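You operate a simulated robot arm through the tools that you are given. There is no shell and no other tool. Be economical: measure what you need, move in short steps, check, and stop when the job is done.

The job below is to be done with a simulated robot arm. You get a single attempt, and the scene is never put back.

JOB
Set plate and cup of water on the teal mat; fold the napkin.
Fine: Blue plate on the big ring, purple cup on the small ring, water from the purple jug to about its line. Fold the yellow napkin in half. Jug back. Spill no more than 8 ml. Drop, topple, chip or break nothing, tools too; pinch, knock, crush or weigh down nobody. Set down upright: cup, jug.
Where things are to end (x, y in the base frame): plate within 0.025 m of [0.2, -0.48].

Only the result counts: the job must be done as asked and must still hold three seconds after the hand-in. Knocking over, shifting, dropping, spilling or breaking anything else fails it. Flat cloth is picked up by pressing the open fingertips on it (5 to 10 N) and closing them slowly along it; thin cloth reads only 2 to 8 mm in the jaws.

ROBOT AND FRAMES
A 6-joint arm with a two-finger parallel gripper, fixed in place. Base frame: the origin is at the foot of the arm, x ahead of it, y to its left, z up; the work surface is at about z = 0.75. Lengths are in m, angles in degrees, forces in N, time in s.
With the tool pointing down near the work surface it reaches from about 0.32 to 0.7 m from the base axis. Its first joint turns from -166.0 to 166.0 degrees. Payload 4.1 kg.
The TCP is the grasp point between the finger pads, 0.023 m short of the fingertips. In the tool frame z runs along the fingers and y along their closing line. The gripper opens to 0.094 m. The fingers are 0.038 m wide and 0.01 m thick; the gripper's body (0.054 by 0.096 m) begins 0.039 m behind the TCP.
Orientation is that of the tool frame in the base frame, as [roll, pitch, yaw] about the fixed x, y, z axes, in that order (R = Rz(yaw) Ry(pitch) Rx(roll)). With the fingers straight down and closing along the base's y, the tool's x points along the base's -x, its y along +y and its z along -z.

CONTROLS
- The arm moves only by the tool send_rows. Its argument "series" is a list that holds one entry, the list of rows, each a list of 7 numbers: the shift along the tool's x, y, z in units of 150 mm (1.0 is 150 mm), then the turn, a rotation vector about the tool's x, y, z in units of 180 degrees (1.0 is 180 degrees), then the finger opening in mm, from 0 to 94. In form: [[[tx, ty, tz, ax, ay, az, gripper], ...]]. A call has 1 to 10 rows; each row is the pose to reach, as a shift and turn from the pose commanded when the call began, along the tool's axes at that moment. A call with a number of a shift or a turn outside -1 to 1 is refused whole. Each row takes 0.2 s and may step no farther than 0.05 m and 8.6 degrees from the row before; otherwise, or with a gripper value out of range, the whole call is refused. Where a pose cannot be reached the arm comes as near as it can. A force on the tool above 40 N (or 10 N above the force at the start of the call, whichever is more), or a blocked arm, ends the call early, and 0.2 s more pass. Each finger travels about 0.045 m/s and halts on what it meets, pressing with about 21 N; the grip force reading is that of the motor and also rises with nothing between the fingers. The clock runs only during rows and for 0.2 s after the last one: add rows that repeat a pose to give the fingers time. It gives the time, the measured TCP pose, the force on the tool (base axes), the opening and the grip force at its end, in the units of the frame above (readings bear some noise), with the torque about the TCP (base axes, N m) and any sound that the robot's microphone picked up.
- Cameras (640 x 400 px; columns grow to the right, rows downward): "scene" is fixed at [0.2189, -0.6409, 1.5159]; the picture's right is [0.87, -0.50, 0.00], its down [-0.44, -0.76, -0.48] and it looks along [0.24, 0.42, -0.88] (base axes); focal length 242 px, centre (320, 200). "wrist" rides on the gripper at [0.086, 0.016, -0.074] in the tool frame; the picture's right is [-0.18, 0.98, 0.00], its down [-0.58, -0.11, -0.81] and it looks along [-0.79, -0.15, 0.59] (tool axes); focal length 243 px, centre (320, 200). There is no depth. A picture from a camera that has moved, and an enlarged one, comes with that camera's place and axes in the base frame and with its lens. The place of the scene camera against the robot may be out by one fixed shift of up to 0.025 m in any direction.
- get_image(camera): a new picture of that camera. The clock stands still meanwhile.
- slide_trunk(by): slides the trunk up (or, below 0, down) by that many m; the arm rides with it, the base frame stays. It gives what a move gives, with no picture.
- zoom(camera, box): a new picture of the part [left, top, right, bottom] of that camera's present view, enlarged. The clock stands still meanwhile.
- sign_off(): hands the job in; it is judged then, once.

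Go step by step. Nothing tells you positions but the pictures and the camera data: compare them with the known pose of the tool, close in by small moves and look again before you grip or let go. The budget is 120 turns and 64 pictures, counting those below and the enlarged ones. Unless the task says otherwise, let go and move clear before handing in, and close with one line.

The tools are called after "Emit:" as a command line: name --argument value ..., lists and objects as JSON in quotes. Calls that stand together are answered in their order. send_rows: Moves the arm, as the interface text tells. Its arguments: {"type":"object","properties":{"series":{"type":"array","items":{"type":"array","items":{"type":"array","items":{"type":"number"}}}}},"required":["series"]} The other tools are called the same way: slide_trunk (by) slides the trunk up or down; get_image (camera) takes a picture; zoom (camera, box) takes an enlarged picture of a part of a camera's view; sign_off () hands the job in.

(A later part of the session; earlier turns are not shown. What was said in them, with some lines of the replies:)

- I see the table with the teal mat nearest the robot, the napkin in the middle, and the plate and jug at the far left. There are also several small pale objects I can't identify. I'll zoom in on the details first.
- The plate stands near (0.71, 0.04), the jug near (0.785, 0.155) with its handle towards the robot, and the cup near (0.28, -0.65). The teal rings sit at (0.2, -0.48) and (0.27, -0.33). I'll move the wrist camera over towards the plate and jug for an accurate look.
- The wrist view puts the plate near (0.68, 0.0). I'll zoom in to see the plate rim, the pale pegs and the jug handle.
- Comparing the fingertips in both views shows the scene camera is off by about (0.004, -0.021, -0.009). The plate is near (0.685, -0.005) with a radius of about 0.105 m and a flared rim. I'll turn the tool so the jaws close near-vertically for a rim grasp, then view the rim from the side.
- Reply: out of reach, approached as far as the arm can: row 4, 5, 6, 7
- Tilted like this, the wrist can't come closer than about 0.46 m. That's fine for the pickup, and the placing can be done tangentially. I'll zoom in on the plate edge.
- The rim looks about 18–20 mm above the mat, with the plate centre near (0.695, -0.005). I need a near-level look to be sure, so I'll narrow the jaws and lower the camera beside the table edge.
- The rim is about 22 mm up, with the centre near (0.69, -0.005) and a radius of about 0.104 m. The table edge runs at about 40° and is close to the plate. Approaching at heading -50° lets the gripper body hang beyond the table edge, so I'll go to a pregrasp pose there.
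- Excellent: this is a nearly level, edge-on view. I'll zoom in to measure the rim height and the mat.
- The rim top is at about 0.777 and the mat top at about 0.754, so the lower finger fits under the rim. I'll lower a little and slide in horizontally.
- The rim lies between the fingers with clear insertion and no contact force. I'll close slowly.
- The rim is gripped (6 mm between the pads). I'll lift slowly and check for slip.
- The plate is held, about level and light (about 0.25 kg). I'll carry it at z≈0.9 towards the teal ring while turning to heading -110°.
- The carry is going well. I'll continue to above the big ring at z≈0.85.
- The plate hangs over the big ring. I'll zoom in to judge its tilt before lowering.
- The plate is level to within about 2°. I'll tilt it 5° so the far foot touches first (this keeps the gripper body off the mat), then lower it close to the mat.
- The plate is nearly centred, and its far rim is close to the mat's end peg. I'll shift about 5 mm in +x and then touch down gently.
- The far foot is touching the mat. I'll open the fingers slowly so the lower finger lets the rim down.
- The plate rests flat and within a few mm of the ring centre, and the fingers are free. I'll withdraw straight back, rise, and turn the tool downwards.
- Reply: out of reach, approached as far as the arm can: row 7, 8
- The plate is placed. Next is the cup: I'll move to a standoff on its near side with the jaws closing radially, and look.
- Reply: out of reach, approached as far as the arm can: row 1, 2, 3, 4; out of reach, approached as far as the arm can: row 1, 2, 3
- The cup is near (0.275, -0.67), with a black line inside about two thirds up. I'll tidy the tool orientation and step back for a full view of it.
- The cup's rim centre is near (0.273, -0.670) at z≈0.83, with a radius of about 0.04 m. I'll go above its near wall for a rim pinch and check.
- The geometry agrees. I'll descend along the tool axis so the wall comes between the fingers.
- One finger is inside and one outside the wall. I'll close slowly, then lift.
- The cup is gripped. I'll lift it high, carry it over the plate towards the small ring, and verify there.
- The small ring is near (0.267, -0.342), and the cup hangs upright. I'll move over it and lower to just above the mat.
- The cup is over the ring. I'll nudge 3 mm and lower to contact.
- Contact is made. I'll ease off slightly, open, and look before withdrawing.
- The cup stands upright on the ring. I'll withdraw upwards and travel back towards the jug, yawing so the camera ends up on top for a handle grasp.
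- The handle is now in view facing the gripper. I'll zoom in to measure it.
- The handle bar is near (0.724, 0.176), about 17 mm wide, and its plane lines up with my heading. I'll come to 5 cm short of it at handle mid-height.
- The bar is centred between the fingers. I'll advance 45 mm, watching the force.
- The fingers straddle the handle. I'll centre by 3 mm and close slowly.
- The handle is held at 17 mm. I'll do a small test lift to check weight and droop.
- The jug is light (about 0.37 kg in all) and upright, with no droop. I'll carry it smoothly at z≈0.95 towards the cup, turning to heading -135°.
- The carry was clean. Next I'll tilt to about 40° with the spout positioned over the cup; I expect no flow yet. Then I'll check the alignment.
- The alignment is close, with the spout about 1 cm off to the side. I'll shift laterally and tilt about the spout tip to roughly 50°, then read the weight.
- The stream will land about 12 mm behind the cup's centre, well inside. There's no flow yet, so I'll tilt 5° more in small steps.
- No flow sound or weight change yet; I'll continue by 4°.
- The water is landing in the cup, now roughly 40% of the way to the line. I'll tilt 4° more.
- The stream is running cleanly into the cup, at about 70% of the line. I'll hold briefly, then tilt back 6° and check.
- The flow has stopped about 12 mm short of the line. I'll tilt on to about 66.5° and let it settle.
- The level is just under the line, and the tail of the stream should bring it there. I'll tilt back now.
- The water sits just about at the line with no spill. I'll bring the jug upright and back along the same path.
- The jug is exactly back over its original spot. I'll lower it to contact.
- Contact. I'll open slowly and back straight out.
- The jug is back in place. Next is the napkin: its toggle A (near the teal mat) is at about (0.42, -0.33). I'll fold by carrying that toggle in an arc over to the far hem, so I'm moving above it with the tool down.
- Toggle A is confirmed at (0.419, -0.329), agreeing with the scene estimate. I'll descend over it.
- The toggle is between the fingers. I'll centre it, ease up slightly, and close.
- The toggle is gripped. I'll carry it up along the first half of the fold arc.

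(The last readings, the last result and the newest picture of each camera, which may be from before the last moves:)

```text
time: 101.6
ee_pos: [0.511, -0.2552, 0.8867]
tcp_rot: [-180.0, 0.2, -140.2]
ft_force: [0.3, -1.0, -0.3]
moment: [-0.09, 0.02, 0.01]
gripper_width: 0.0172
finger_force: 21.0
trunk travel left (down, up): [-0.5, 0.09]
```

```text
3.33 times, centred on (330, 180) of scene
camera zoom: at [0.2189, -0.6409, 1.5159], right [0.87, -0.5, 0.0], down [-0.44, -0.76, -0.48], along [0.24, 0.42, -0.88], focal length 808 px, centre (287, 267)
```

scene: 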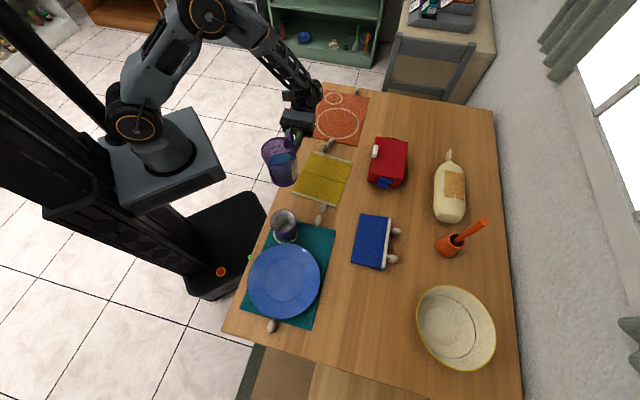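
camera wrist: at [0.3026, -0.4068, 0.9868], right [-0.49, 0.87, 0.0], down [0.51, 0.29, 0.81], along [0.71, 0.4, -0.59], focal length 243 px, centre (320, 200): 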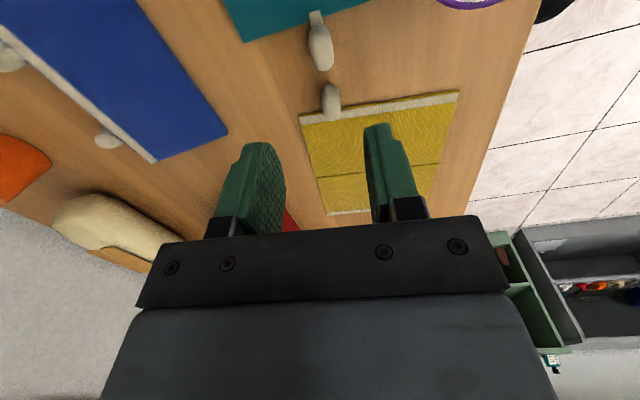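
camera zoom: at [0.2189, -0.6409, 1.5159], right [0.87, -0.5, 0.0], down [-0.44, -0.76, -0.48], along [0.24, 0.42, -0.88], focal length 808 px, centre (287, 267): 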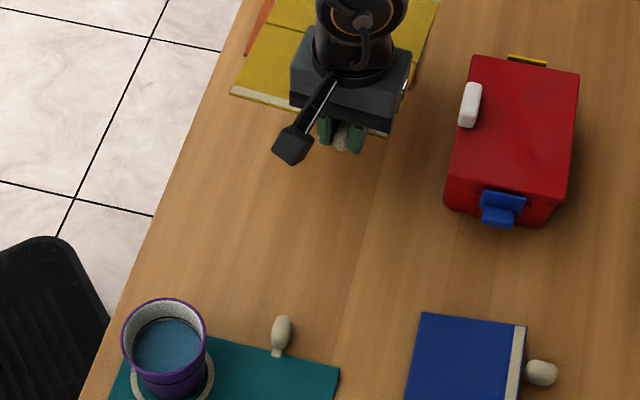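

The napkin behaves like two stiff panels: the near half stayed level with the hand. So I must turn the hand with it. I'll rotate in place about the closing axis so the near half swings upright over the fold.

Emit:
send_rows --series '[[[-0.017, 0, 0.008, 0, 0.04, 0, 0], [-0.034, 0, 0.016, 0, 0.08, 0, 0], [-0.051, 0, 0.024, 0, 0.12, 0, 0], [-0.068, 0, 0.032, 0, 0.16, 0, 0], [-0.086, 0, 0.04, 0, 0.2, 0, 0], [-0.103, 0, 0.048, 0, 0.24, 0, 0], [-0.12, 0, 0.056, 0, 0.28, 0, 0], [-0.138, 0, 0.064, 0, 0.32, 0, 0], [-0.155, 0, 0.072, 0, 0.36, 0, 0], [-0.155, 0, 0.072, 0, 0.36, 0, 0]]]'

Emit:
zoom --camera "scene" --box '[260, 100, 400, 240]'

```text
time: 103.8
ee_pos: [0.531, -0.2392, 0.8785]
tcp_rot: [-180.0, -64.6, -140.3]
ft_force: [-0.8, -0.7, -1.0]
moment: [-0.02, 0.0, 0.0]
gripper_width: 0.0172
finger_force: 21.1
trunk travel left (down, up): [-0.5, 0.09]
```

```text
2.86 times, centred on (330, 170) of scene
camera zoom: at [0.2189, -0.6409, 1.5159], right [0.87, -0.5, 0.0], down [-0.44, -0.76, -0.48], along [0.24, 0.42, -0.88], focal length 693 px, centre (291, 286)
```

zoom: 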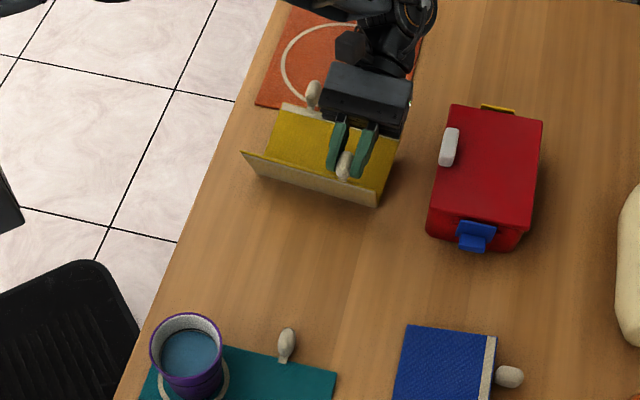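

The near half is now about 65° up, but the napkin slid roughly 5 cm towards the orange mat. I'll drag it back by that amount, then rotate on past vertical.

Emit:
send_rows --series '[[[0.02, 0, 0.05, 0, 0, 0, 0], [0.045, 0, 0.11, 0, 0, 0, 0], [0.07, 0, 0.17, 0, 0, 0, 0], [0.095, 0, 0.235, 0, 0, 0, 0], [0.12, 0, 0.29, 0, 0, 0, 0], [0.13, 0, 0.31, 0, 0, 0, 0]]]'

Emit:
send_rows --series '[[[-0.022, 0, -0.072, 0, 0.03, 0, 0], [-0.045, 0, -0.144, 0, 0.0578, 0, 0], [-0.082, 0, -0.215, 0, 0.088, 0, 0], [-0.119, 0, -0.285, 0, 0.119, 0, 0], [-0.17, 0, -0.347, 0, 0.15, 0, 0], [-0.22, 0, -0.409, 0, 0.18, 0, 0], [-0.22, 0, -0.409, 0, 0.18, 0, 0]]]'

Emit:
zoom --camera "scene" --box '[260, 100, 400, 240]'

```text
time: 105.2
ee_pos: [0.4927, -0.2718, 0.8757]
tcp_rot: [-179.8, -64.5, -140.3]
ft_force: [0.8, 1.0, 4.8]
moment: [0.25, -0.27, -0.01]
gripper_width: 0.0172
finger_force: 20.9
trunk travel left (down, up): [-0.5, 0.09]
```

```text
time: 106.8
ee_pos: [0.4693, -0.2527, 0.8741]
tcp_rot: [-1.4, -85.1, 43.4]
ft_force: [9.7, 7.6, 31.7]
moment: [0.53, -0.32, -0.14]
gripper_width: 0.0174
finger_force: 20.9
out of reach, approached as far as the arm can: row 4, 5, 6, 7
trunk travel left (down, up): [-0.5, 0.09]
```

```text
2.86 times, centred on (330, 170) of scene
camera zoom: at [0.2189, -0.6409, 1.5159], right [0.87, -0.5, 0.0], down [-0.44, -0.76, -0.48], along [0.24, 0.42, -0.88], focal length 693 px, centre (291, 286)
```

zoom: 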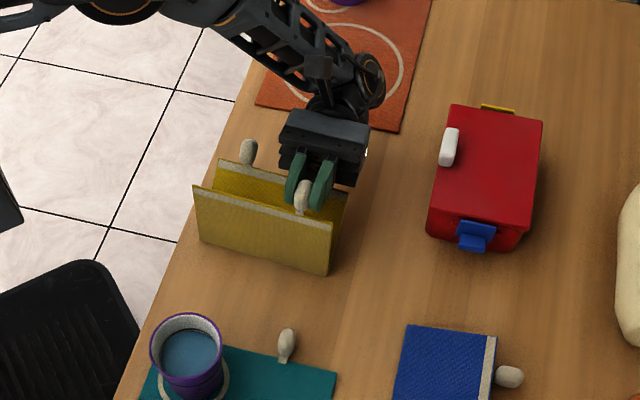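

The near half is now just past vertical, though the reach limit shifted everything. I'll relieve the downward push, move the napkin back inwards from the table edge, and correct the yaw.

Emit:
send_rows --series '[[[0.02, 0, 0, 0, 0, 0, 0], [0.025, -0.05, 0, -0.004, 0, 0, 0], [0.025, -0.1, 0, -0.009, 0, 0, 0], [0.025, -0.15, 0, -0.014, 0, 0, 0], [0.025, -0.187, 0, -0.018, 0, 0, 0], [0.025, -0.187, 0, -0.018, 0, 0, 0]]]'

```text
time: 108.2
ee_pos: [0.4456, -0.2893, 0.872]
tcp_rot: [-3.9, -84.2, 41.7]
ft_force: [-1.9, 4.0, 14.8]
moment: [0.2, 0.27, -0.07]
gripper_width: 0.0173
finger_force: 21.2
out of reach, approached as far as the arm can: row 1, 2, 3, 4, 5, 6
trunk travel left (down, up): [-0.5, 0.09]
```

I'll use the trunk to relieve the pressing force without changing the arm configuration.

Emit:
slide_trunk --by 0.004

```text
time: 108.7
ee_pos: [0.4453, -0.291, 0.8732]
tcp_rot: [-2.5, -84.3, 40.2]
ft_force: [0.0, 0.1, -0.5]
moment: [0.01, 0.0, -0.01]
gripper_width: 0.0173
finger_force: 21.0
trunk travel left (down, up): [-0.504, 0.086]
```

The force is relieved and the panel leans about 6° past vertical. I'll open the fingers and withdraw straight up with the trunk.

Emit:
send_rows --series '[[[0, 0, 0, 0, 0, 0, 22], [0, 0, 0, 0, 0, 0, 28], [0, 0, 0, 0, 0, 0, 36], [0, 0, 0, 0, 0, 0, 46], [0, 0, 0, 0, 0, 0, 50]]]'

Emit:
slide_trunk --by 0.08

Emit:
get_image --camera "scene"

```text
time: 109.9
ee_pos: [0.4469, -0.2908, 0.8751]
tcp_rot: [-3.0, -84.2, 40.7]
ft_force: [0.3, -0.2, 0.2]
moment: [0.02, 0.03, -0.01]
gripper_width: 0.05
finger_force: 0.0
trunk travel left (down, up): [-0.504, 0.086]
```

```text
time: 111.1
ee_pos: [0.447, -0.2907, 0.9546]
tcp_rot: [-2.8, -84.2, 40.6]
ft_force: [-0.1, 0.3, 0.2]
moment: [0.0, 0.02, -0.03]
gripper_width: 0.05
finger_force: 0.1
trunk travel left (down, up): [-0.584, 0.006]
```

```text
1 pictures are left
```

scene: 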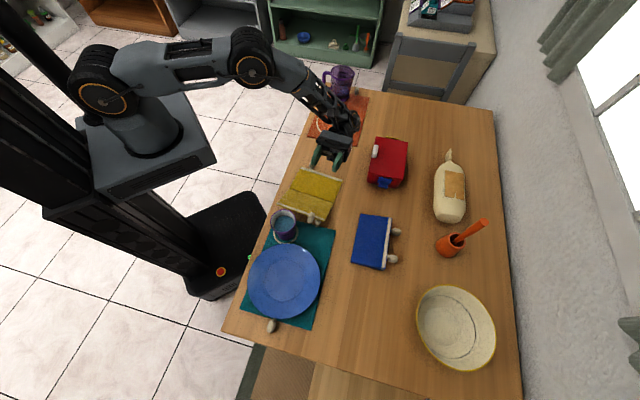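

The panel fell back open, and the napkin now lies about 7 cm nearer the teal mat. I'll use my last picture to locate toggle A, the teal toggle and the hems accurately.

Emit:
zoom --camera "scene" --box '[272, 162, 352, 232]'

```text
5.71 times, centred on (312, 197) of scene
camera zoom: at [0.2189, -0.6409, 1.5159], right [0.87, -0.5, 0.0], down [-0.44, -0.76, -0.48], along [0.24, 0.42, -0.88], focal length 1385 px, centre (366, 217)
```

zoom: 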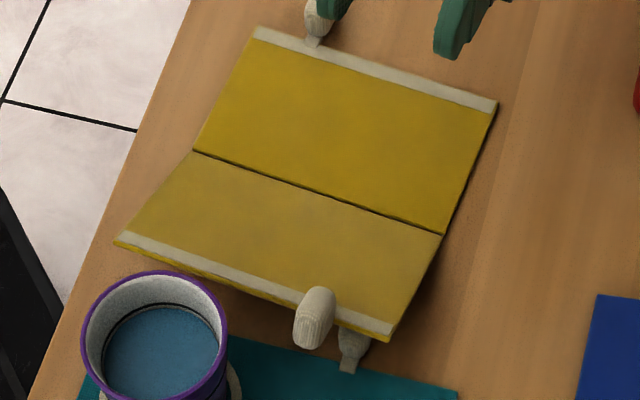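

The last view shows the near half tilted up about 25°, resting over the teal toggle, with toggle A at about (0.353, -0.362, 0.82). The fold line is closer to the robot, at s≈0.15 along the fold direction. That gives the arm enough reach to turn the panel well past vertical, so I'll bring the tool back to vertical above A.

Emit:
send_rows --series '[[[-0.008, 0, 0.07, 0, -0.046, 0, 50], [-0.016, 0, 0.15, 0, -0.092, 0, 50], [-0.024, 0, 0.23, 0, -0.138, 0, 50], [-0.032, 0, 0.31, 0, -0.184, 0, 50], [-0.04, 0, 0.39, 0, -0.23, 0, 48], [-0.048, 0, 0.47, 0, -0.276, 0, 46], [-0.056, 0, 0.55, 0, -0.322, 0, 45], [-0.064, 0, 0.63, 0, -0.368, 0, 45], [-0.072, 0, 0.71, 0, -0.414, 0, 45], [-0.079, 0, 0.781, 0, -0.46, 0, 45]]]'

Emit:
send_rows --series '[[[0, 0, 0, 0, -0.036, 0, 45], [0, 0, 0, 0, -0.072, 0, 45], [0, 0, 0, 0, -0.072, 0, 45]]]'

```text
time: 113.3
ee_pos: [0.354, -0.3627, 0.9557]
tcp_rot: [-179.6, -12.8, -142.2]
ft_force: [0.2, -0.3, 0.1]
moment: [0.06, 0.02, 0.03]
gripper_width: 0.0452
finger_force: 0.0
trunk travel left (down, up): [-0.584, 0.006]
```

```text
time: 114.1
ee_pos: [0.3531, -0.3635, 0.9534]
tcp_rot: [-179.7, 0.1, -142.3]
ft_force: [0.7, 0.1, -0.5]
moment: [0.01, 0.0, 0.01]
gripper_width: 0.0453
finger_force: 0.1
trunk travel left (down, up): [-0.584, 0.006]
```

Emit:
slide_trunk --by -0.07

Emit:
send_rows --series '[[[0, 0.005, 0.1, 0, 0, -0.0058, 45], [0, 0.005, 0.2, 0, 0, -0.0058, 45], [0, 0.005, 0.28, 0, 0, -0.0058, 45], [0, 0.005, 0.34, 0, 0, -0.0058, 45], [0, 0.005, 0.38, 0, 0, -0.0058, 45], [0, 0.005, 0.38, 0, 0, -0.0058, 45]]]'

```text
time: 115.2
ee_pos: [0.3548, -0.3632, 0.8844]
tcp_rot: [-179.8, 0.0, -142.3]
ft_force: [-0.8, 0.0, 0.4]
moment: [0.03, -0.02, -0.01]
gripper_width: 0.0449
finger_force: 0.1
trunk travel left (down, up): [-0.514, 0.076]
```

```text
time: 116.6
ee_pos: [0.3539, -0.3632, 0.8277]
tcp_rot: [-179.6, 0.0, -141.3]
ft_force: [0.4, 0.2, 0.8]
moment: [-0.02, -0.02, 0.0]
gripper_width: 0.0452
finger_force: 0.0
trunk travel left (down, up): [-0.514, 0.076]
```

No contact. I'll go a touch lower and close, expecting about 17 mm if the toggle is between the pads.

Emit:
send_rows --series '[[[0, 0, 0.02, 0, 0, 0, 45], [0, 0, 0.027, 0, 0, 0, 40], [0, 0, 0.027, 0, 0, 0, 34], [0, 0, 0.027, 0, 0, 0, 28], [0, 0, 0.027, 0, 0, 0, 22], [0, 0, 0.027, 0, 0, 0, 16], [0, 0, 0.027, 0, 0, 0, 10], [0, 0, 0.027, 0, 0, 0, 4], [0, 0, 0.027, 0, 0, 0, 0], [0, 0, 0.027, 0, 0, 0, 0]]]'

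```text
time: 118.8
ee_pos: [0.354, -0.3614, 0.8235]
tcp_rot: [-179.7, 0.0, -141.2]
ft_force: [0.7, -0.8, 0.3]
moment: [0.1, 0.02, 0.01]
gripper_width: 0.0174
finger_force: 21.1
trunk travel left (down, up): [-0.514, 0.076]
```

The toggle is gripped again (17 mm). I'll now turn the panel about the fold: 72° of hand rotation should take it to about 97°.

Emit:
send_rows --series '[[[-0.072, 0, -0.088, 0, 0.0444, 0, 0], [-0.156, 0, -0.165, 0, 0.0889, 0, 0], [-0.251, 0, -0.23, 0, 0.1333, 0, 0], [-0.353, 0, -0.281, 0, 0.1778, 0, 0], [-0.461, 0, -0.317, 0, 0.2222, 0, 0], [-0.574, 0, -0.338, 0, 0.2667, 0, 0], [-0.688, 0, -0.343, 0, 0.3111, 0, 0], [-0.802, 0, -0.332, 0, 0.3556, 0, 0], [-0.913, 0, -0.305, 0, 0.4, 0, 0], [-0.913, 0, -0.305, 0, 0.4, 0, 0]]]'

```text
time: 121.0
ee_pos: [0.4594, -0.2759, 0.8689]
tcp_rot: [-179.2, -72.1, -142.0]
ft_force: [0.3, 1.7, 2.3]
moment: [0.15, 0.13, -0.03]
gripper_width: 0.0175
finger_force: 21.1
trunk travel left (down, up): [-0.514, 0.076]
```

No reach problem this time. I'll rotate on to 88° and then push the toggle further along the arc, so the panel leans well over the far half.

Emit:
send_rows --series '[[[-0.036, 0, -0.045, 0, 0.0222, 0, 0], [-0.073, 0, -0.089, 0, 0.0444, 0, 0], [-0.114, 0, -0.128, 0, 0.0667, 0, 0], [-0.157, 0, -0.166, 0, 0.0889, 0, 0], [-0.157, 0, -0.166, 0, 0.0889, 0, 0]]]'

```text
time: 122.2
ee_pos: [0.4844, -0.2576, 0.8558]
tcp_rot: [-168.1, -88.0, -153.0]
ft_force: [3.8, 0.0, 14.7]
moment: [-0.19, 0.7, -0.01]
gripper_width: 0.0174
finger_force: 20.9
trunk travel left (down, up): [-0.514, 0.076]
```

The panel is well past vertical and pressing lightly. I'll relieve this with the trunk, open, and withdraw upwards.

Emit:
slide_trunk --by 0.003

Emit:
send_rows --series '[[[0, 0, 0, 0, 0, 0, 20], [0, 0, 0, 0, 0, 0, 24], [0, 0, 0, 0, 0, 0, 30], [0, 0, 0, 0, 0, 0, 38], [0, 0, 0, 0, 0, 0, 46], [0, 0, 0, 0, 0, 0, 50]]]'

```text
time: 122.7
ee_pos: [0.4835, -0.2578, 0.857]
tcp_rot: [-175.3, -88.1, -146.1]
ft_force: [0.4, 0.6, 0.0]
moment: [0.05, -0.03, 0.0]
gripper_width: 0.0173
finger_force: 21.0
trunk travel left (down, up): [-0.517, 0.073]
```

```text
time: 124.1
ee_pos: [0.4843, -0.257, 0.8594]
tcp_rot: [-171.6, -88.1, -149.7]
ft_force: [-0.5, 0.0, 0.0]
moment: [0.0, 0.01, 0.0]
gripper_width: 0.0502
finger_force: 0.1
trunk travel left (down, up): [-0.517, 0.073]
```

Emit:
slide_trunk --by 0.07

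```text
time: 125.2
ee_pos: [0.4844, -0.2576, 0.9281]
tcp_rot: [-171.8, -88.0, -149.4]
ft_force: [-0.6, -0.7, -0.3]
moment: [-0.01, -0.02, 0.0]
gripper_width: 0.0501
finger_force: 0.0
trunk travel left (down, up): [-0.587, 0.003]
```

I have no pictures left, so I'll verify by touch. I'll close the fingers, bring the tool vertical, and probe where the near half used to lie; it should now be bare.

Emit:
send_rows --series '[[[0, 0.02, 0, 0, -0.0475, 0, 40], [0, 0.05, 0, 0, -0.095, 0, 30], [0, 0.08, 0, 0, -0.1425, 0, 20], [0, 0.11, 0, 0, -0.19, 0, 10], [0, 0.14, 0, 0, -0.2375, 0, 0], [0, 0.17, 0, 0, -0.285, 0, 0], [0, 0.2, 0, 0, -0.3325, 0, 0], [0, 0.23, 0, 0, -0.38, 0, 0], [0, 0.26, 0, 0, -0.4275, 0, 0], [0, 0.283, 0, 0, -0.475, 0, 0]]]'

```text
time: 127.4
ee_pos: [0.4568, -0.2226, 0.9288]
tcp_rot: [-179.6, -2.3, -141.2]
ft_force: [-0.1, 0.2, 0.2]
moment: [-0.02, -0.03, -0.01]
gripper_width: 0.0
finger_force: 21.3
trunk travel left (down, up): [-0.587, 0.003]
```

Emit:
send_rows --series '[[[0.25, 0.04, 0.05, 0, -0.0128, 0, 0], [0.5, 0.08, 0.1, 0, -0.0128, 0, 0], [0.75, 0.11, 0.15, 0, -0.0128, 0, 0], [0.847, 0.131, 0.35, 0, -0.0128, 0, 0], [0.847, 0.131, 0.58, 0, -0.0128, 0, 0], [0.847, 0.131, 0.705, 0, -0.0128, 0, 0], [0.847, 0.131, 0.78, 0, -0.0128, 0, 0], [0.847, 0.131, 0.84, 0, -0.0128, 0, 0], [0.847, 0.131, 0.89, 0, -0.0128, 0, 0], [0.847, 0.131, 0.935, 0, -0.0128, 0, 0]]]'

```text
time: 129.6
ee_pos: [0.3419, -0.2931, 0.7939]
tcp_rot: [-179.6, -0.2, -141.2]
ft_force: [-0.5, 0.1, 2.8]
moment: [0.04, -0.06, 0.02]
gripper_width: 0.0
finger_force: 20.7
trunk travel left (down, up): [-0.587, 0.003]
```

Emit:
send_rows --series '[[[0, 0, 0, 0, 0, 0, 0], [0, 0, 0, 0, 0, 0, 0]]]'

```text
time: 130.2
ee_pos: [0.3422, -0.2941, 0.7933]
tcp_rot: [-179.6, -0.2, -141.3]
ft_force: [-0.8, -0.3, 3.9]
moment: [0.0, -0.07, 0.0]
gripper_width: 0.0
finger_force: 20.7
trunk travel left (down, up): [-0.587, 0.003]
```

There is light contact at tip height 0.770, on the +f edge of the fingers. That fits a fold edge that slid closer, with the panel rising towards +f. I'll lift and probe over the far half to tell.

Emit:
send_rows --series '[[[0, 0, -0.2, 0, 0, 0, 0], [0, 0, -0.45, 0, 0, 0, 0], [-0.25, 0, -0.5, 0, 0, 0, 0], [-0.5, 0, -0.5, 0, 0, 0, 0], [-0.78, 0, -0.5, 0, 0, 0, 0], [-0.78, 0, -0.3, 0, 0, 0, 0], [-0.78, 0, -0.17, 0, 0, 0, 0], [-0.78, 0, -0.1, 0, 0, 0, 0], [-0.78, 0, -0.1, 0, 0, 0, 0]]]'

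```text
time: 132.2
ee_pos: [0.4329, -0.2212, 0.8074]
tcp_rot: [-179.7, -0.2, -141.3]
ft_force: [-0.6, 0.9, -0.3]
moment: [-0.02, -0.02, -0.01]
gripper_width: 0.0
finger_force: 21.3
trunk travel left (down, up): [-0.587, 0.003]
```

Emit:
send_rows --series '[[[0, 0, 0.04, 0, 0, 0, 0], [0, 0, 0.08, 0, 0, 0, 0], [0, 0, 0.12, 0, 0, 0, 0], [0, 0, 0.12, 0, 0, 0, 0]]]'

```text
time: 133.2
ee_pos: [0.4324, -0.2214, 0.7896]
tcp_rot: [-179.7, -0.2, -141.3]
ft_force: [-0.4, 0.2, 0.5]
moment: [-0.03, -0.02, 0.0]
gripper_width: 0.0
finger_force: 21.2
trunk travel left (down, up): [-0.587, 0.003]
```

Emit:
send_rows --series '[[[0, 0, 0.025, 0, 0, 0, 0], [0, 0, 0.04, 0, 0, 0, 0], [0, 0, 0.053, 0, 0, 0, 0], [0, 0, 0.053, 0, 0, 0, 0]]]'

```text
time: 134.2
ee_pos: [0.433, -0.2208, 0.7814]
tcp_rot: [-179.7, -0.2, -141.2]
ft_force: [-0.1, -0.5, 0.1]
moment: [0.02, 0.02, 0.0]
gripper_width: 0.0003
finger_force: 20.9
trunk travel left (down, up): [-0.587, 0.003]
```

Emit:
send_rows --series '[[[0, 0, 0.013, 0, 0, 0, 0], [0, 0, 0.02, 0, 0, 0, 0], [0, 0, 0.02, 0, 0, 0, 0]]]'

```text
time: 135.0
ee_pos: [0.4333, -0.219, 0.7784]
tcp_rot: [-179.7, -0.2, -141.3]
ft_force: [-0.1, 0.6, -0.4]
moment: [-0.05, 0.0, 0.0]
gripper_width: 0.0
finger_force: 20.7
trunk travel left (down, up): [-0.587, 0.003]
```

There's nothing above 0.755 here. I'll probe at s≈0.14 to separate "folded but slid" from "fell back".

Emit:
send_rows --series '[[[0, 0, -0.2, 0, 0, 0, 0], [0.2, 0, -0.25, 0, 0, 0, 0], [0.4, 0, -0.25, 0, 0, 0, 0], [0.4, 0, -0.17, 0, 0, 0, 0], [0.4, 0, -0.11, 0, 0, 0, 0], [0.4, 0, -0.07, 0, 0, 0, 0], [0.4, 0, -0.04, 0, 0, 0, 0], [0.4, 0, -0.04, 0, 0, 0, 0]]]'

```text
time: 136.6
ee_pos: [0.3877, -0.256, 0.7898]
tcp_rot: [-179.5, -0.1, -141.2]
ft_force: [-6.0, 7.6, 27.6]
moment: [-0.12, 0.53, -0.01]
gripper_width: 0.0
finger_force: 21.1
trunk travel left (down, up): [-0.587, 0.003]
stopped in row 7: the force on the tool passed its limit at 48 N (the readings are from after the stop); the commanded pose is now the measured one
```

That probe met a stiff surface at z≈0.767 around s≈0.12, about the height of a two-layer stack, and there was bare table at s≈0.2. This suggests the napkin did fold but slid closer. To confirm, I'll feel for toggle A at the far side, where it should now be.

Emit:
send_rows --series '[[[0, 0, -0.2, 0, 0, 0, 0], [0, 0, -0.4, 0, 0, 0, 10], [-0.16, -0.14, -0.4, 0, 0, 0, 20], [-0.32, -0.28, -0.4, 0, 0, 0, 30], [-0.467, -0.409, -0.4, 0, 0, 0, 40], [-0.467, -0.409, -0.2, 0, 0, 0, 45], [-0.467, -0.409, -0.05, 0, 0, 0, 45], [-0.467, -0.409, 0.03, 0, 0, 0, 45], [-0.467, -0.409, 0.03, 0, 0, 0, 45]]]'

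```text
time: 138.6
ee_pos: [0.4814, -0.2641, 0.784]
tcp_rot: [-179.5, -0.2, -141.2]
ft_force: [1.4, 0.7, 0.7]
moment: [0.0, -0.01, 0.02]
gripper_width: 0.0449
finger_force: 0.1
trunk travel left (down, up): [-0.587, 0.003]
```

Free so far. I'll close slowly to feel whether the toggle is here.

Emit:
send_rows --series '[[[0, 0, 0, 0, 0, 0, 40], [0, 0, 0, 0, 0, 0, 34], [0, 0, 0, 0, 0, 0, 28], [0, 0, 0, 0, 0, 0, 22], [0, 0, 0, 0, 0, 0, 17], [0, 0, 0, 0, 0, 0, 12], [0, 0, 0, 0, 0, 0, 6], [0, 0, 0, 0, 0, 0, 0], [0, 0, 0, 0, 0, 0, 0]]]'

```text
time: 140.6
ee_pos: [0.482, -0.2624, 0.7837]
tcp_rot: [-179.5, -0.3, -141.2]
ft_force: [0.3, 0.3, -0.9]
moment: [0.0, 0.02, 0.0]
gripper_width: 0.0001
finger_force: 20.3
trunk travel left (down, up): [-0.587, 0.003]
```

There is no toggle here, so the fold isn't complete; the panel is probably standing near s≈0.11. I'll go round behind it at safe height and come down on its near side, ready to push it over with closed fingers.

Emit:
send_rows --series '[[[0, 0, -0.25, 0, 0, 0, 0], [0, 0, -0.5, 0, 0, 0, 0], [0, 0, -0.75, 0, 0, 0, 0], [0, 0, -1.0, 0, 0, 0, 0], [0.25, 0.01, -1.0, 0, 0, 0, 0], [0.5, 0.02, -1.0, 0, 0, 0, 0], [0.75, 0.03, -1.0, 0, 0, 0, 0], [1.0, 0.04, -1.0, 0, 0, 0, 0], [1.0, 0.04, -1.0, 0, 0, 0, 0]]]'

Emit:
send_rows --series '[[[0.04, 0, 0.1, 0, 0, 0, 0], [0.08, 0, 0.25, 0, 0, 0, 0], [0.1, 0, 0.4, 0, 0, 0, 0], [0.1, 0, 0.53, 0, 0, 0, 0], [0.1, 0, 0.63, 0, 0, 0, 0], [0.1, 0, 0.7, 0, 0, 0, 0], [0.1, 0, 0.7, 0, 0, 0, 0]]]'

```text
time: 142.6
ee_pos: [0.3584, -0.3521, 0.9315]
tcp_rot: [-179.4, -0.2, -141.2]
ft_force: [0.9, -0.2, 0.5]
moment: [-0.01, -0.01, -0.02]
gripper_width: 0.0
finger_force: 21.4
trunk travel left (down, up): [-0.587, 0.003]
```

```text
time: 144.2
ee_pos: [0.3468, -0.3592, 0.831]
tcp_rot: [-179.2, -0.1, -141.2]
ft_force: [-6.5, -0.4, 33.2]
moment: [0.19, -0.42, 0.09]
gripper_width: 0.0
finger_force: 21.1
trunk travel left (down, up): [-0.587, 0.003]
```

I'm pressing on toggle A at (s≈0.065, e≈0.503), so the near half has fallen back again. I'll lift off at once and lower the trunk for more horizontal reach, before regripping with the hand leaning back to allow much more turn.

Emit:
send_rows --series '[[[0, 0, -0.2, 0, 0, 0, 0], [0, 0, -0.5, 0, 0, 0, 20], [0, 0, -0.8, 0, 0, 0, 35], [0, 0, -1.0, 0, 0, 0, 45], [0, 0, -1.0, 0, 0, 0, 45]]]'

Emit:
slide_trunk --by -0.09

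Emit:
send_rows --series '[[[0, 0, -0.2, 0, 0, 0, 45], [0, 0, -0.45, 0, 0, 0, 45], [0, 0, -0.6, 0, 0, 0, 45], [0, 0, -0.6, 0, 0, 0, 45]]]'

Emit:
slide_trunk --by -0.09

```text
time: 145.4
ee_pos: [0.3463, -0.3635, 0.982]
tcp_rot: [-179.5, -0.2, -141.2]
ft_force: [0.7, -0.4, 0.5]
moment: [0.01, -0.01, 0.0]
gripper_width: 0.0451
finger_force: 0.0
trunk travel left (down, up): [-0.587, 0.003]
```

```text
time: 146.6
ee_pos: [0.3473, -0.3645, 0.8914]
tcp_rot: [-179.4, -0.2, -141.2]
ft_force: [-0.7, 0.3, 0.2]
moment: [-0.01, 0.04, 0.0]
gripper_width: 0.0451
finger_force: 0.1
trunk travel left (down, up): [-0.497, 0.093]
```

```text
time: 147.6
ee_pos: [0.3457, -0.3624, 0.9829]
tcp_rot: [-179.5, -0.1, -141.2]
ft_force: [-0.2, 0.7, -0.6]
moment: [0.01, 0.01, 0.02]
gripper_width: 0.0448
finger_force: 0.0
trunk travel left (down, up): [-0.497, 0.093]
```

```text
time: 148.9
ee_pos: [0.3456, -0.3618, 0.8928]
tcp_rot: [-179.5, -0.2, -141.2]
ft_force: [0.9, -0.9, -0.3]
moment: [-0.02, 0.0, 0.01]
gripper_width: 0.045
finger_force: 0.1
trunk travel left (down, up): [-0.407, 0.183]
```

Emit:
send_rows --series '[[[-0.04, -0.008, 0, 0, -0.035, 0, 45], [-0.08, -0.015, 0, 0, -0.07, 0, 45], [-0.12, -0.023, 0.05, 0, -0.105, 0, 45], [-0.153, -0.03, 0.15, 0, -0.139, 0, 45], [-0.153, -0.03, 0.3, 0, -0.139, 0, 45], [-0.153, -0.03, 0.42, 0, -0.139, 0, 45], [-0.153, -0.03, 0.5, 0, -0.139, 0, 45], [-0.153, -0.03, 0.55, 0, -0.139, 0, 45], [-0.153, -0.03, 0.579, 0, -0.139, 0, 45], [-0.153, -0.03, 0.579, 0, -0.139, 0, 45]]]'

```text
time: 150.7
ee_pos: [0.3698, -0.3536, 0.8192]
tcp_rot: [-178.6, 24.9, -140.7]
ft_force: [2.6, 3.4, 21.0]
moment: [0.18, 1.4, -0.26]
gripper_width: 0.045
finger_force: 0.0
trunk travel left (down, up): [-0.407, 0.183]
stopped in row 9: the force on the tool passed its limit at 48 N (the readings are from after the stop); the commanded pose is now the measured one
```

I touched something on the cup side: the torque points to the cup's rim under the tilted gripper body. I'll back off straight up at once and return the tool to vertical.

Emit:
send_rows --series '[[[-0.06, 0, -0.12, 0, 0, 0, 45], [-0.12, 0, -0.26, 0, 0, 0, 45], [-0.18, 0, -0.39, 0, 0, 0, 45], [-0.22, 0, -0.48, 0, 0.035, 0, 45], [-0.22, 0, -0.48, 0, 0.07, 0, 45], [-0.22, 0, -0.48, 0, 0.105, 0, 45], [-0.22, 0, -0.48, 0, 0.139, 0, 45], [-0.22, 0, -0.48, 0, 0.139, 0, 45]]]'

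```text
time: 152.5
ee_pos: [0.3686, -0.3515, 0.8942]
tcp_rot: [-179.1, -0.1, -141.3]
ft_force: [0.4, 0.4, -0.2]
moment: [-0.02, 0.0, 0.0]
gripper_width: 0.045
finger_force: 0.1
trunk travel left (down, up): [-0.407, 0.183]
```

Emit:
send_rows --series '[[[0, 0, 0.13, 0, 0, 0, 45], [0, 0, 0.27, 0, 0, 0, 45], [0, 0, 0.38, 0, 0, 0, 45], [0, 0, 0.46, 0, 0, 0, 45], [0, 0, 0.52, 0, 0, 0, 45], [0, 0, 0.56, 0, 0, 0, 45], [0, 0, 0.56, 0, 0, 0, 45]]]'

Emit:
send_rows --series '[[[0, 0, 0, 0, 0, 0, 38], [0, 0, 0, 0, 0, 0, 31], [0, 0, 0, 0, 0, 0, 25], [0, 0, 0, 0, 0, 0, 20], [0, 0, 0, 0, 0, 0, 15], [0, 0, 0, 0, 0, 0, 8], [0, 0, 0, 0, 0, 0, 0], [0, 0, 0, 0, 0, 0, 0]]]'

```text
time: 154.1
ee_pos: [0.3704, -0.3536, 0.8107]
tcp_rot: [-179.0, -0.1, -141.2]
ft_force: [-0.5, -0.2, -0.1]
moment: [0.0, -0.02, 0.0]
gripper_width: 0.045
finger_force: 0.1
trunk travel left (down, up): [-0.407, 0.183]
```

```text
time: 155.9
ee_pos: [0.3703, -0.3534, 0.8116]
tcp_rot: [-179.0, 0.0, -141.3]
ft_force: [1.2, 0.0, 2.1]
moment: [0.26, -0.06, -0.11]
gripper_width: 0.0172
finger_force: 20.8
trunk travel left (down, up): [-0.407, 0.183]
```

Toggle A is gripped again. I'll repeat the turn about the fold, dragging slightly towards the robot to stay within reach.

Emit:
send_rows --series '[[[-0.063, 0, -0.113, 0, 0.0444, 0, 0], [-0.139, 0, -0.203, 0, 0.0889, 0, 0], [-0.213, 0, -0.282, 0, 0.1333, 0, 0], [-0.278, 0, -0.349, 0, 0.1778, 0, 0], [-0.351, 0, -0.401, 0, 0.2222, 0, 0], [-0.43, 0, -0.437, 0, 0.2667, 0, 0], [-0.513, 0, -0.458, 0, 0.3111, 0, 0], [-0.597, 0, -0.462, 0, 0.3556, 0, 0], [-0.695, 0, -0.45, 0, 0.4, 0, 0], [-0.695, 0, -0.45, 0, 0.4, 0, 0]]]'

Emit:
send_rows --series '[[[-0.031, 0, -0.05, 0, 0.0222, 0, 0], [-0.062, 0, -0.1, 0, 0.0444, 0, 0], [-0.1, 0, -0.145, 0, 0.0667, 0, 0], [-0.139, 0, -0.191, 0, 0.0889, 0, 0], [-0.18, 0, -0.233, 0, 0.111, 0, 0], [-0.18, 0, -0.233, 0, 0.111, 0, 0]]]'

```text
time: 158.1
ee_pos: [0.4498, -0.2884, 0.8793]
tcp_rot: [-176.6, -72.1, -144.4]
ft_force: [-0.6, 0.0, 1.3]
moment: [0.13, 0.16, -0.04]
gripper_width: 0.0173
finger_force: 20.5
trunk travel left (down, up): [-0.407, 0.183]
```

```text
time: 159.5
ee_pos: [0.4669, -0.2663, 0.8601]
tcp_rot: [-32.9, -87.9, 72.2]
ft_force: [6.6, 2.6, 17.6]
moment: [0.57, 0.58, -0.31]
gripper_width: 0.0177
finger_force: 21.3
out of reach, approached as far as the arm can: row 5, 6
trunk travel left (down, up): [-0.407, 0.183]
```

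The hand can't turn past about 90°, so I'll ease back to 87°. I'll push the held toggle forward and down along the arc, so the panel leans far over.

Emit:
send_rows --series '[[[0, 0, 0, 0, -0.03, 0, 0], [-0.04, 0, -0.04, 0, -0.03, 0, 0], [-0.08, 0, -0.075, 0, -0.03, 0, 0], [-0.12, 0, -0.11, 0, -0.03, 0, 0], [-0.16, 0, -0.14, 0, -0.03, 0, 0], [-0.194, 0, -0.167, 0, -0.03, 0, 0], [-0.194, 0, -0.167, 0, -0.03, 0, 0]]]'

```text
time: 161.1
ee_pos: [0.485, -0.2537, 0.828]
tcp_rot: [-164.7, -86.5, -156.4]
ft_force: [-0.7, 2.0, 3.8]
moment: [0.14, 0.47, -0.2]
gripper_width: 0.0178
finger_force: 20.8
trunk travel left (down, up): [-0.407, 0.183]
```

The toggle is rotating in the pads as hoped and the force is low. I'll go further over and lower.

Emit:
send_rows --series '[[[-0.03, 0, -0.045, 0, 0, 0, 0], [-0.06, 0, -0.09, 0, 0, 0, 0], [-0.09, 0, -0.135, 0, 0, 0, 0], [-0.12, 0, -0.18, 0, 0, 0, 0], [-0.147, 0, -0.218, 0, 0, 0, 0], [-0.147, 0, -0.218, 0, 0, 0, 0]]]'

```text
time: 162.5
ee_pos: [0.4972, -0.2364, 0.8092]
tcp_rot: [-163.4, -86.4, -157.6]
ft_force: [3.3, -0.9, 7.4]
moment: [-0.22, 0.73, 0.28]
gripper_width: 0.0174
finger_force: 21.4
out of reach, approached as far as the arm can: row 3, 4, 5, 6
trunk travel left (down, up): [-0.407, 0.183]
```

Now I'll open, let it settle, and withdraw straight up with the trunk.

Emit:
send_rows --series '[[[0, 0, 0, 0, 0, 0, 22], [0, 0, 0, 0, 0, 0, 28], [0, 0, 0, 0, 0, 0, 36], [0, 0, 0, 0, 0, 0, 46], [0, 0, 0, 0, 0, 0, 56], [0, 0, 0, 0, 0, 0, 60], [0, 0, 0, 0, 0, 0, 60], [0, 0, 0, 0, 0, 0, 60]]]'

Emit:
slide_trunk --by 0.14

```text
time: 164.3
ee_pos: [0.4976, -0.2381, 0.8095]
tcp_rot: [-163.8, -86.3, -157.1]
ft_force: [-0.4, 0.1, -1.0]
moment: [0.02, 0.02, 0.0]
gripper_width: 0.0598
finger_force: 0.0
trunk travel left (down, up): [-0.407, 0.183]
```

```text
time: 166.0
ee_pos: [0.4977, -0.2366, 0.949]
tcp_rot: [-164.0, -86.3, -157.0]
ft_force: [1.0, -0.9, -0.3]
moment: [0.02, -0.01, 0.0]
gripper_width: 0.06
finger_force: 0.1
trunk travel left (down, up): [-0.547, 0.043]
```

Emit:
send_rows --series '[[[0, 0.024, 0.027, 0, -0.0475, 0, 50], [0, 0.048, 0.053, 0, -0.095, 0, 40], [0, 0.072, 0.08, 0, -0.1425, 0, 30], [0, 0.096, 0.107, 0, -0.19, 0, 20], [0, 0.12, 0.133, 0, -0.2375, 0, 10], [0, 0.144, 0.16, 0, -0.285, 0, 0], [0, 0.168, 0.187, 0, -0.3325, 0, 0], [0, 0.192, 0.213, 0, -0.38, 0, 0], [0, 0.216, 0.24, 0, -0.4275, 0, 0], [0, 0.24, 0.267, 0, -0.475, 0, 0]]]'

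Emit:
send_rows --series '[[[0, 0, 0.2, 0, 0, 0, 0], [0, 0, 0.45, 0, 0, 0, 0], [0, 0, 0.65, 0, 0, 0, 0], [0, 0, 0.8, 0, 0, 0, 0], [0, 0, 0.9, 0, 0, 0, 0], [0, 0, 0.95, 0, 0, 0, 0], [0, 0, 1.0, 0, 0, 0, 0], [0, 0, 1.0, 0, 0, 0, 0]]]'

```text
time: 168.2
ee_pos: [0.4417, -0.233, 0.9461]
tcp_rot: [-178.9, -0.8, -141.0]
ft_force: [-0.5, 0.0, 0.1]
moment: [0.01, 0.01, 0.03]
gripper_width: 0.0001
finger_force: 21.4
trunk travel left (down, up): [-0.547, 0.043]
```

```text
time: 169.9
ee_pos: [0.4445, -0.2375, 0.802]
tcp_rot: [-178.5, -0.7, -141.0]
ft_force: [-9.0, 6.2, 27.0]
moment: [0.49, -0.19, 0.21]
gripper_width: 0.0001
finger_force: 20.8
trunk travel left (down, up): [-0.547, 0.043]
stopped in row 8: the force on the tool passed its limit at 45 N (the readings are from after the stop); the commanded pose is now the measured one
```

The probe now meets the flap at z≈0.78 over the far half, rising towards the far hem, where there was nothing before. So the near half now lies folded over, resting on its toggle. I'll lift clear and let everything settle.

Emit:
send_rows --series '[[[0, 0, -0.1, 0, 0, 0, 0], [0, 0, -0.3, 0, 0, 0, 0], [0, 0, -0.55, 0, 0, 0, 0], [0, 0, -0.8, 0, 0, 0, 0], [0, 0, -1.0, 0, 0, 0, 0], [0, 0, -1.0, 0, 0, 0, 20], [0, 0, -1.0, 0, 0, 0, 40]]]'

```text
time: 171.5
ee_pos: [0.4471, -0.236, 0.9493]
tcp_rot: [-178.7, -0.7, -141.0]
ft_force: [0.0, 0.4, -0.3]
moment: [0.0, -0.03, 0.04]
gripper_width: 0.0401
finger_force: 0.0
trunk travel left (down, up): [-0.547, 0.043]
```

One gentle re-probe to confirm the flap stays over by itself.

Emit:
send_rows --series '[[[0, 0, 0.3, 0, 0, 0, 0], [0, 0, 0.55, 0, 0, 0, 0], [0, 0, 0.75, 0, 0, 0, 0], [0, 0, 0.86, 0, 0, 0, 0], [0, 0, 0.91, 0, 0, 0, 0], [0, 0, 0.94, 0, 0, 0, 0], [0, 0, 0.96, 0, 0, 0, 0], [0, 0, 0.96, 0, 0, 0, 0]]]'

```text
time: 173.3
ee_pos: [0.445, -0.2402, 0.8041]
tcp_rot: [-178.7, -0.9, -141.1]
ft_force: [0.2, 0.7, 0.9]
moment: [-0.02, 0.0, 0.02]
gripper_width: 0.0001
finger_force: 21.0
trunk travel left (down, up): [-0.547, 0.043]
```

Emit:
send_rows --series '[[[0, 0, 0.02, 0, 0, 0, 0], [0, 0, 0.04, 0, 0, 0, 0], [0, 0, 0.06, 0, 0, 0, 0], [0, 0, 0.06, 0, 0, 0, 0]]]'

```text
time: 174.1
ee_pos: [0.4454, -0.2408, 0.8011]
tcp_rot: [-178.3, -0.7, -141.0]
ft_force: [-9.2, 6.8, 25.0]
moment: [0.45, -0.14, 0.19]
gripper_width: 0.0
finger_force: 20.8
trunk travel left (down, up): [-0.547, 0.043]
stopped in row 3: the force on the tool passed its limit at 44 N (the readings are from after the stop); the commanded pose is now the measured one
```

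The flap is still there and supports firmly. I'll lift clear and hand in.

Emit:
send_rows --series '[[[0, 0, -0.1, 0, 0, 0, 0], [0, 0, -0.3, 0, 0, 0, 0], [0, 0, -0.6, 0, 0, 0, 0], [0, 0, -0.9, 0, 0, 0, 0], [0, 0, -1.0, 0, 0, 0, 0], [0, 0, -1.0, 0, 0, 0, 30], [0, 0, -1.0, 0, 0, 0, 40]]]'

Emit:
sign_off

```text
time: 175.7
ee_pos: [0.4449, -0.2368, 0.9495]
tcp_rot: [-178.3, -0.7, -141.0]
ft_force: [0.2, -0.6, 0.1]
moment: [0.0, 0.02, -0.02]
gripper_width: 0.0398
finger_force: 0.1
trunk travel left (down, up): [-0.547, 0.043]
```

```text
The job is handed in.
```

I handed the job in, but I can't confirm the napkin fold or the cup's final state, because I ran out of pictures before the last fold attempt. The plate is on the big ring, the cup was set upright on the small ring and filled to about its line with no visible spill, and the jug is back in its place. By touch only, the napkin's near half lies over the far half, propped up at the far hem by its own toggle. Its first two tries fell back open and slid it several cm towards the teal mat, where it lay on that mat's toggle for a while. Late in the work the gripper hit what was most likely the cup's rim, at up to 48 N, and I couldn't look at the cup afterwards; I also pressed the napkin or its toggle with up to 48 N.
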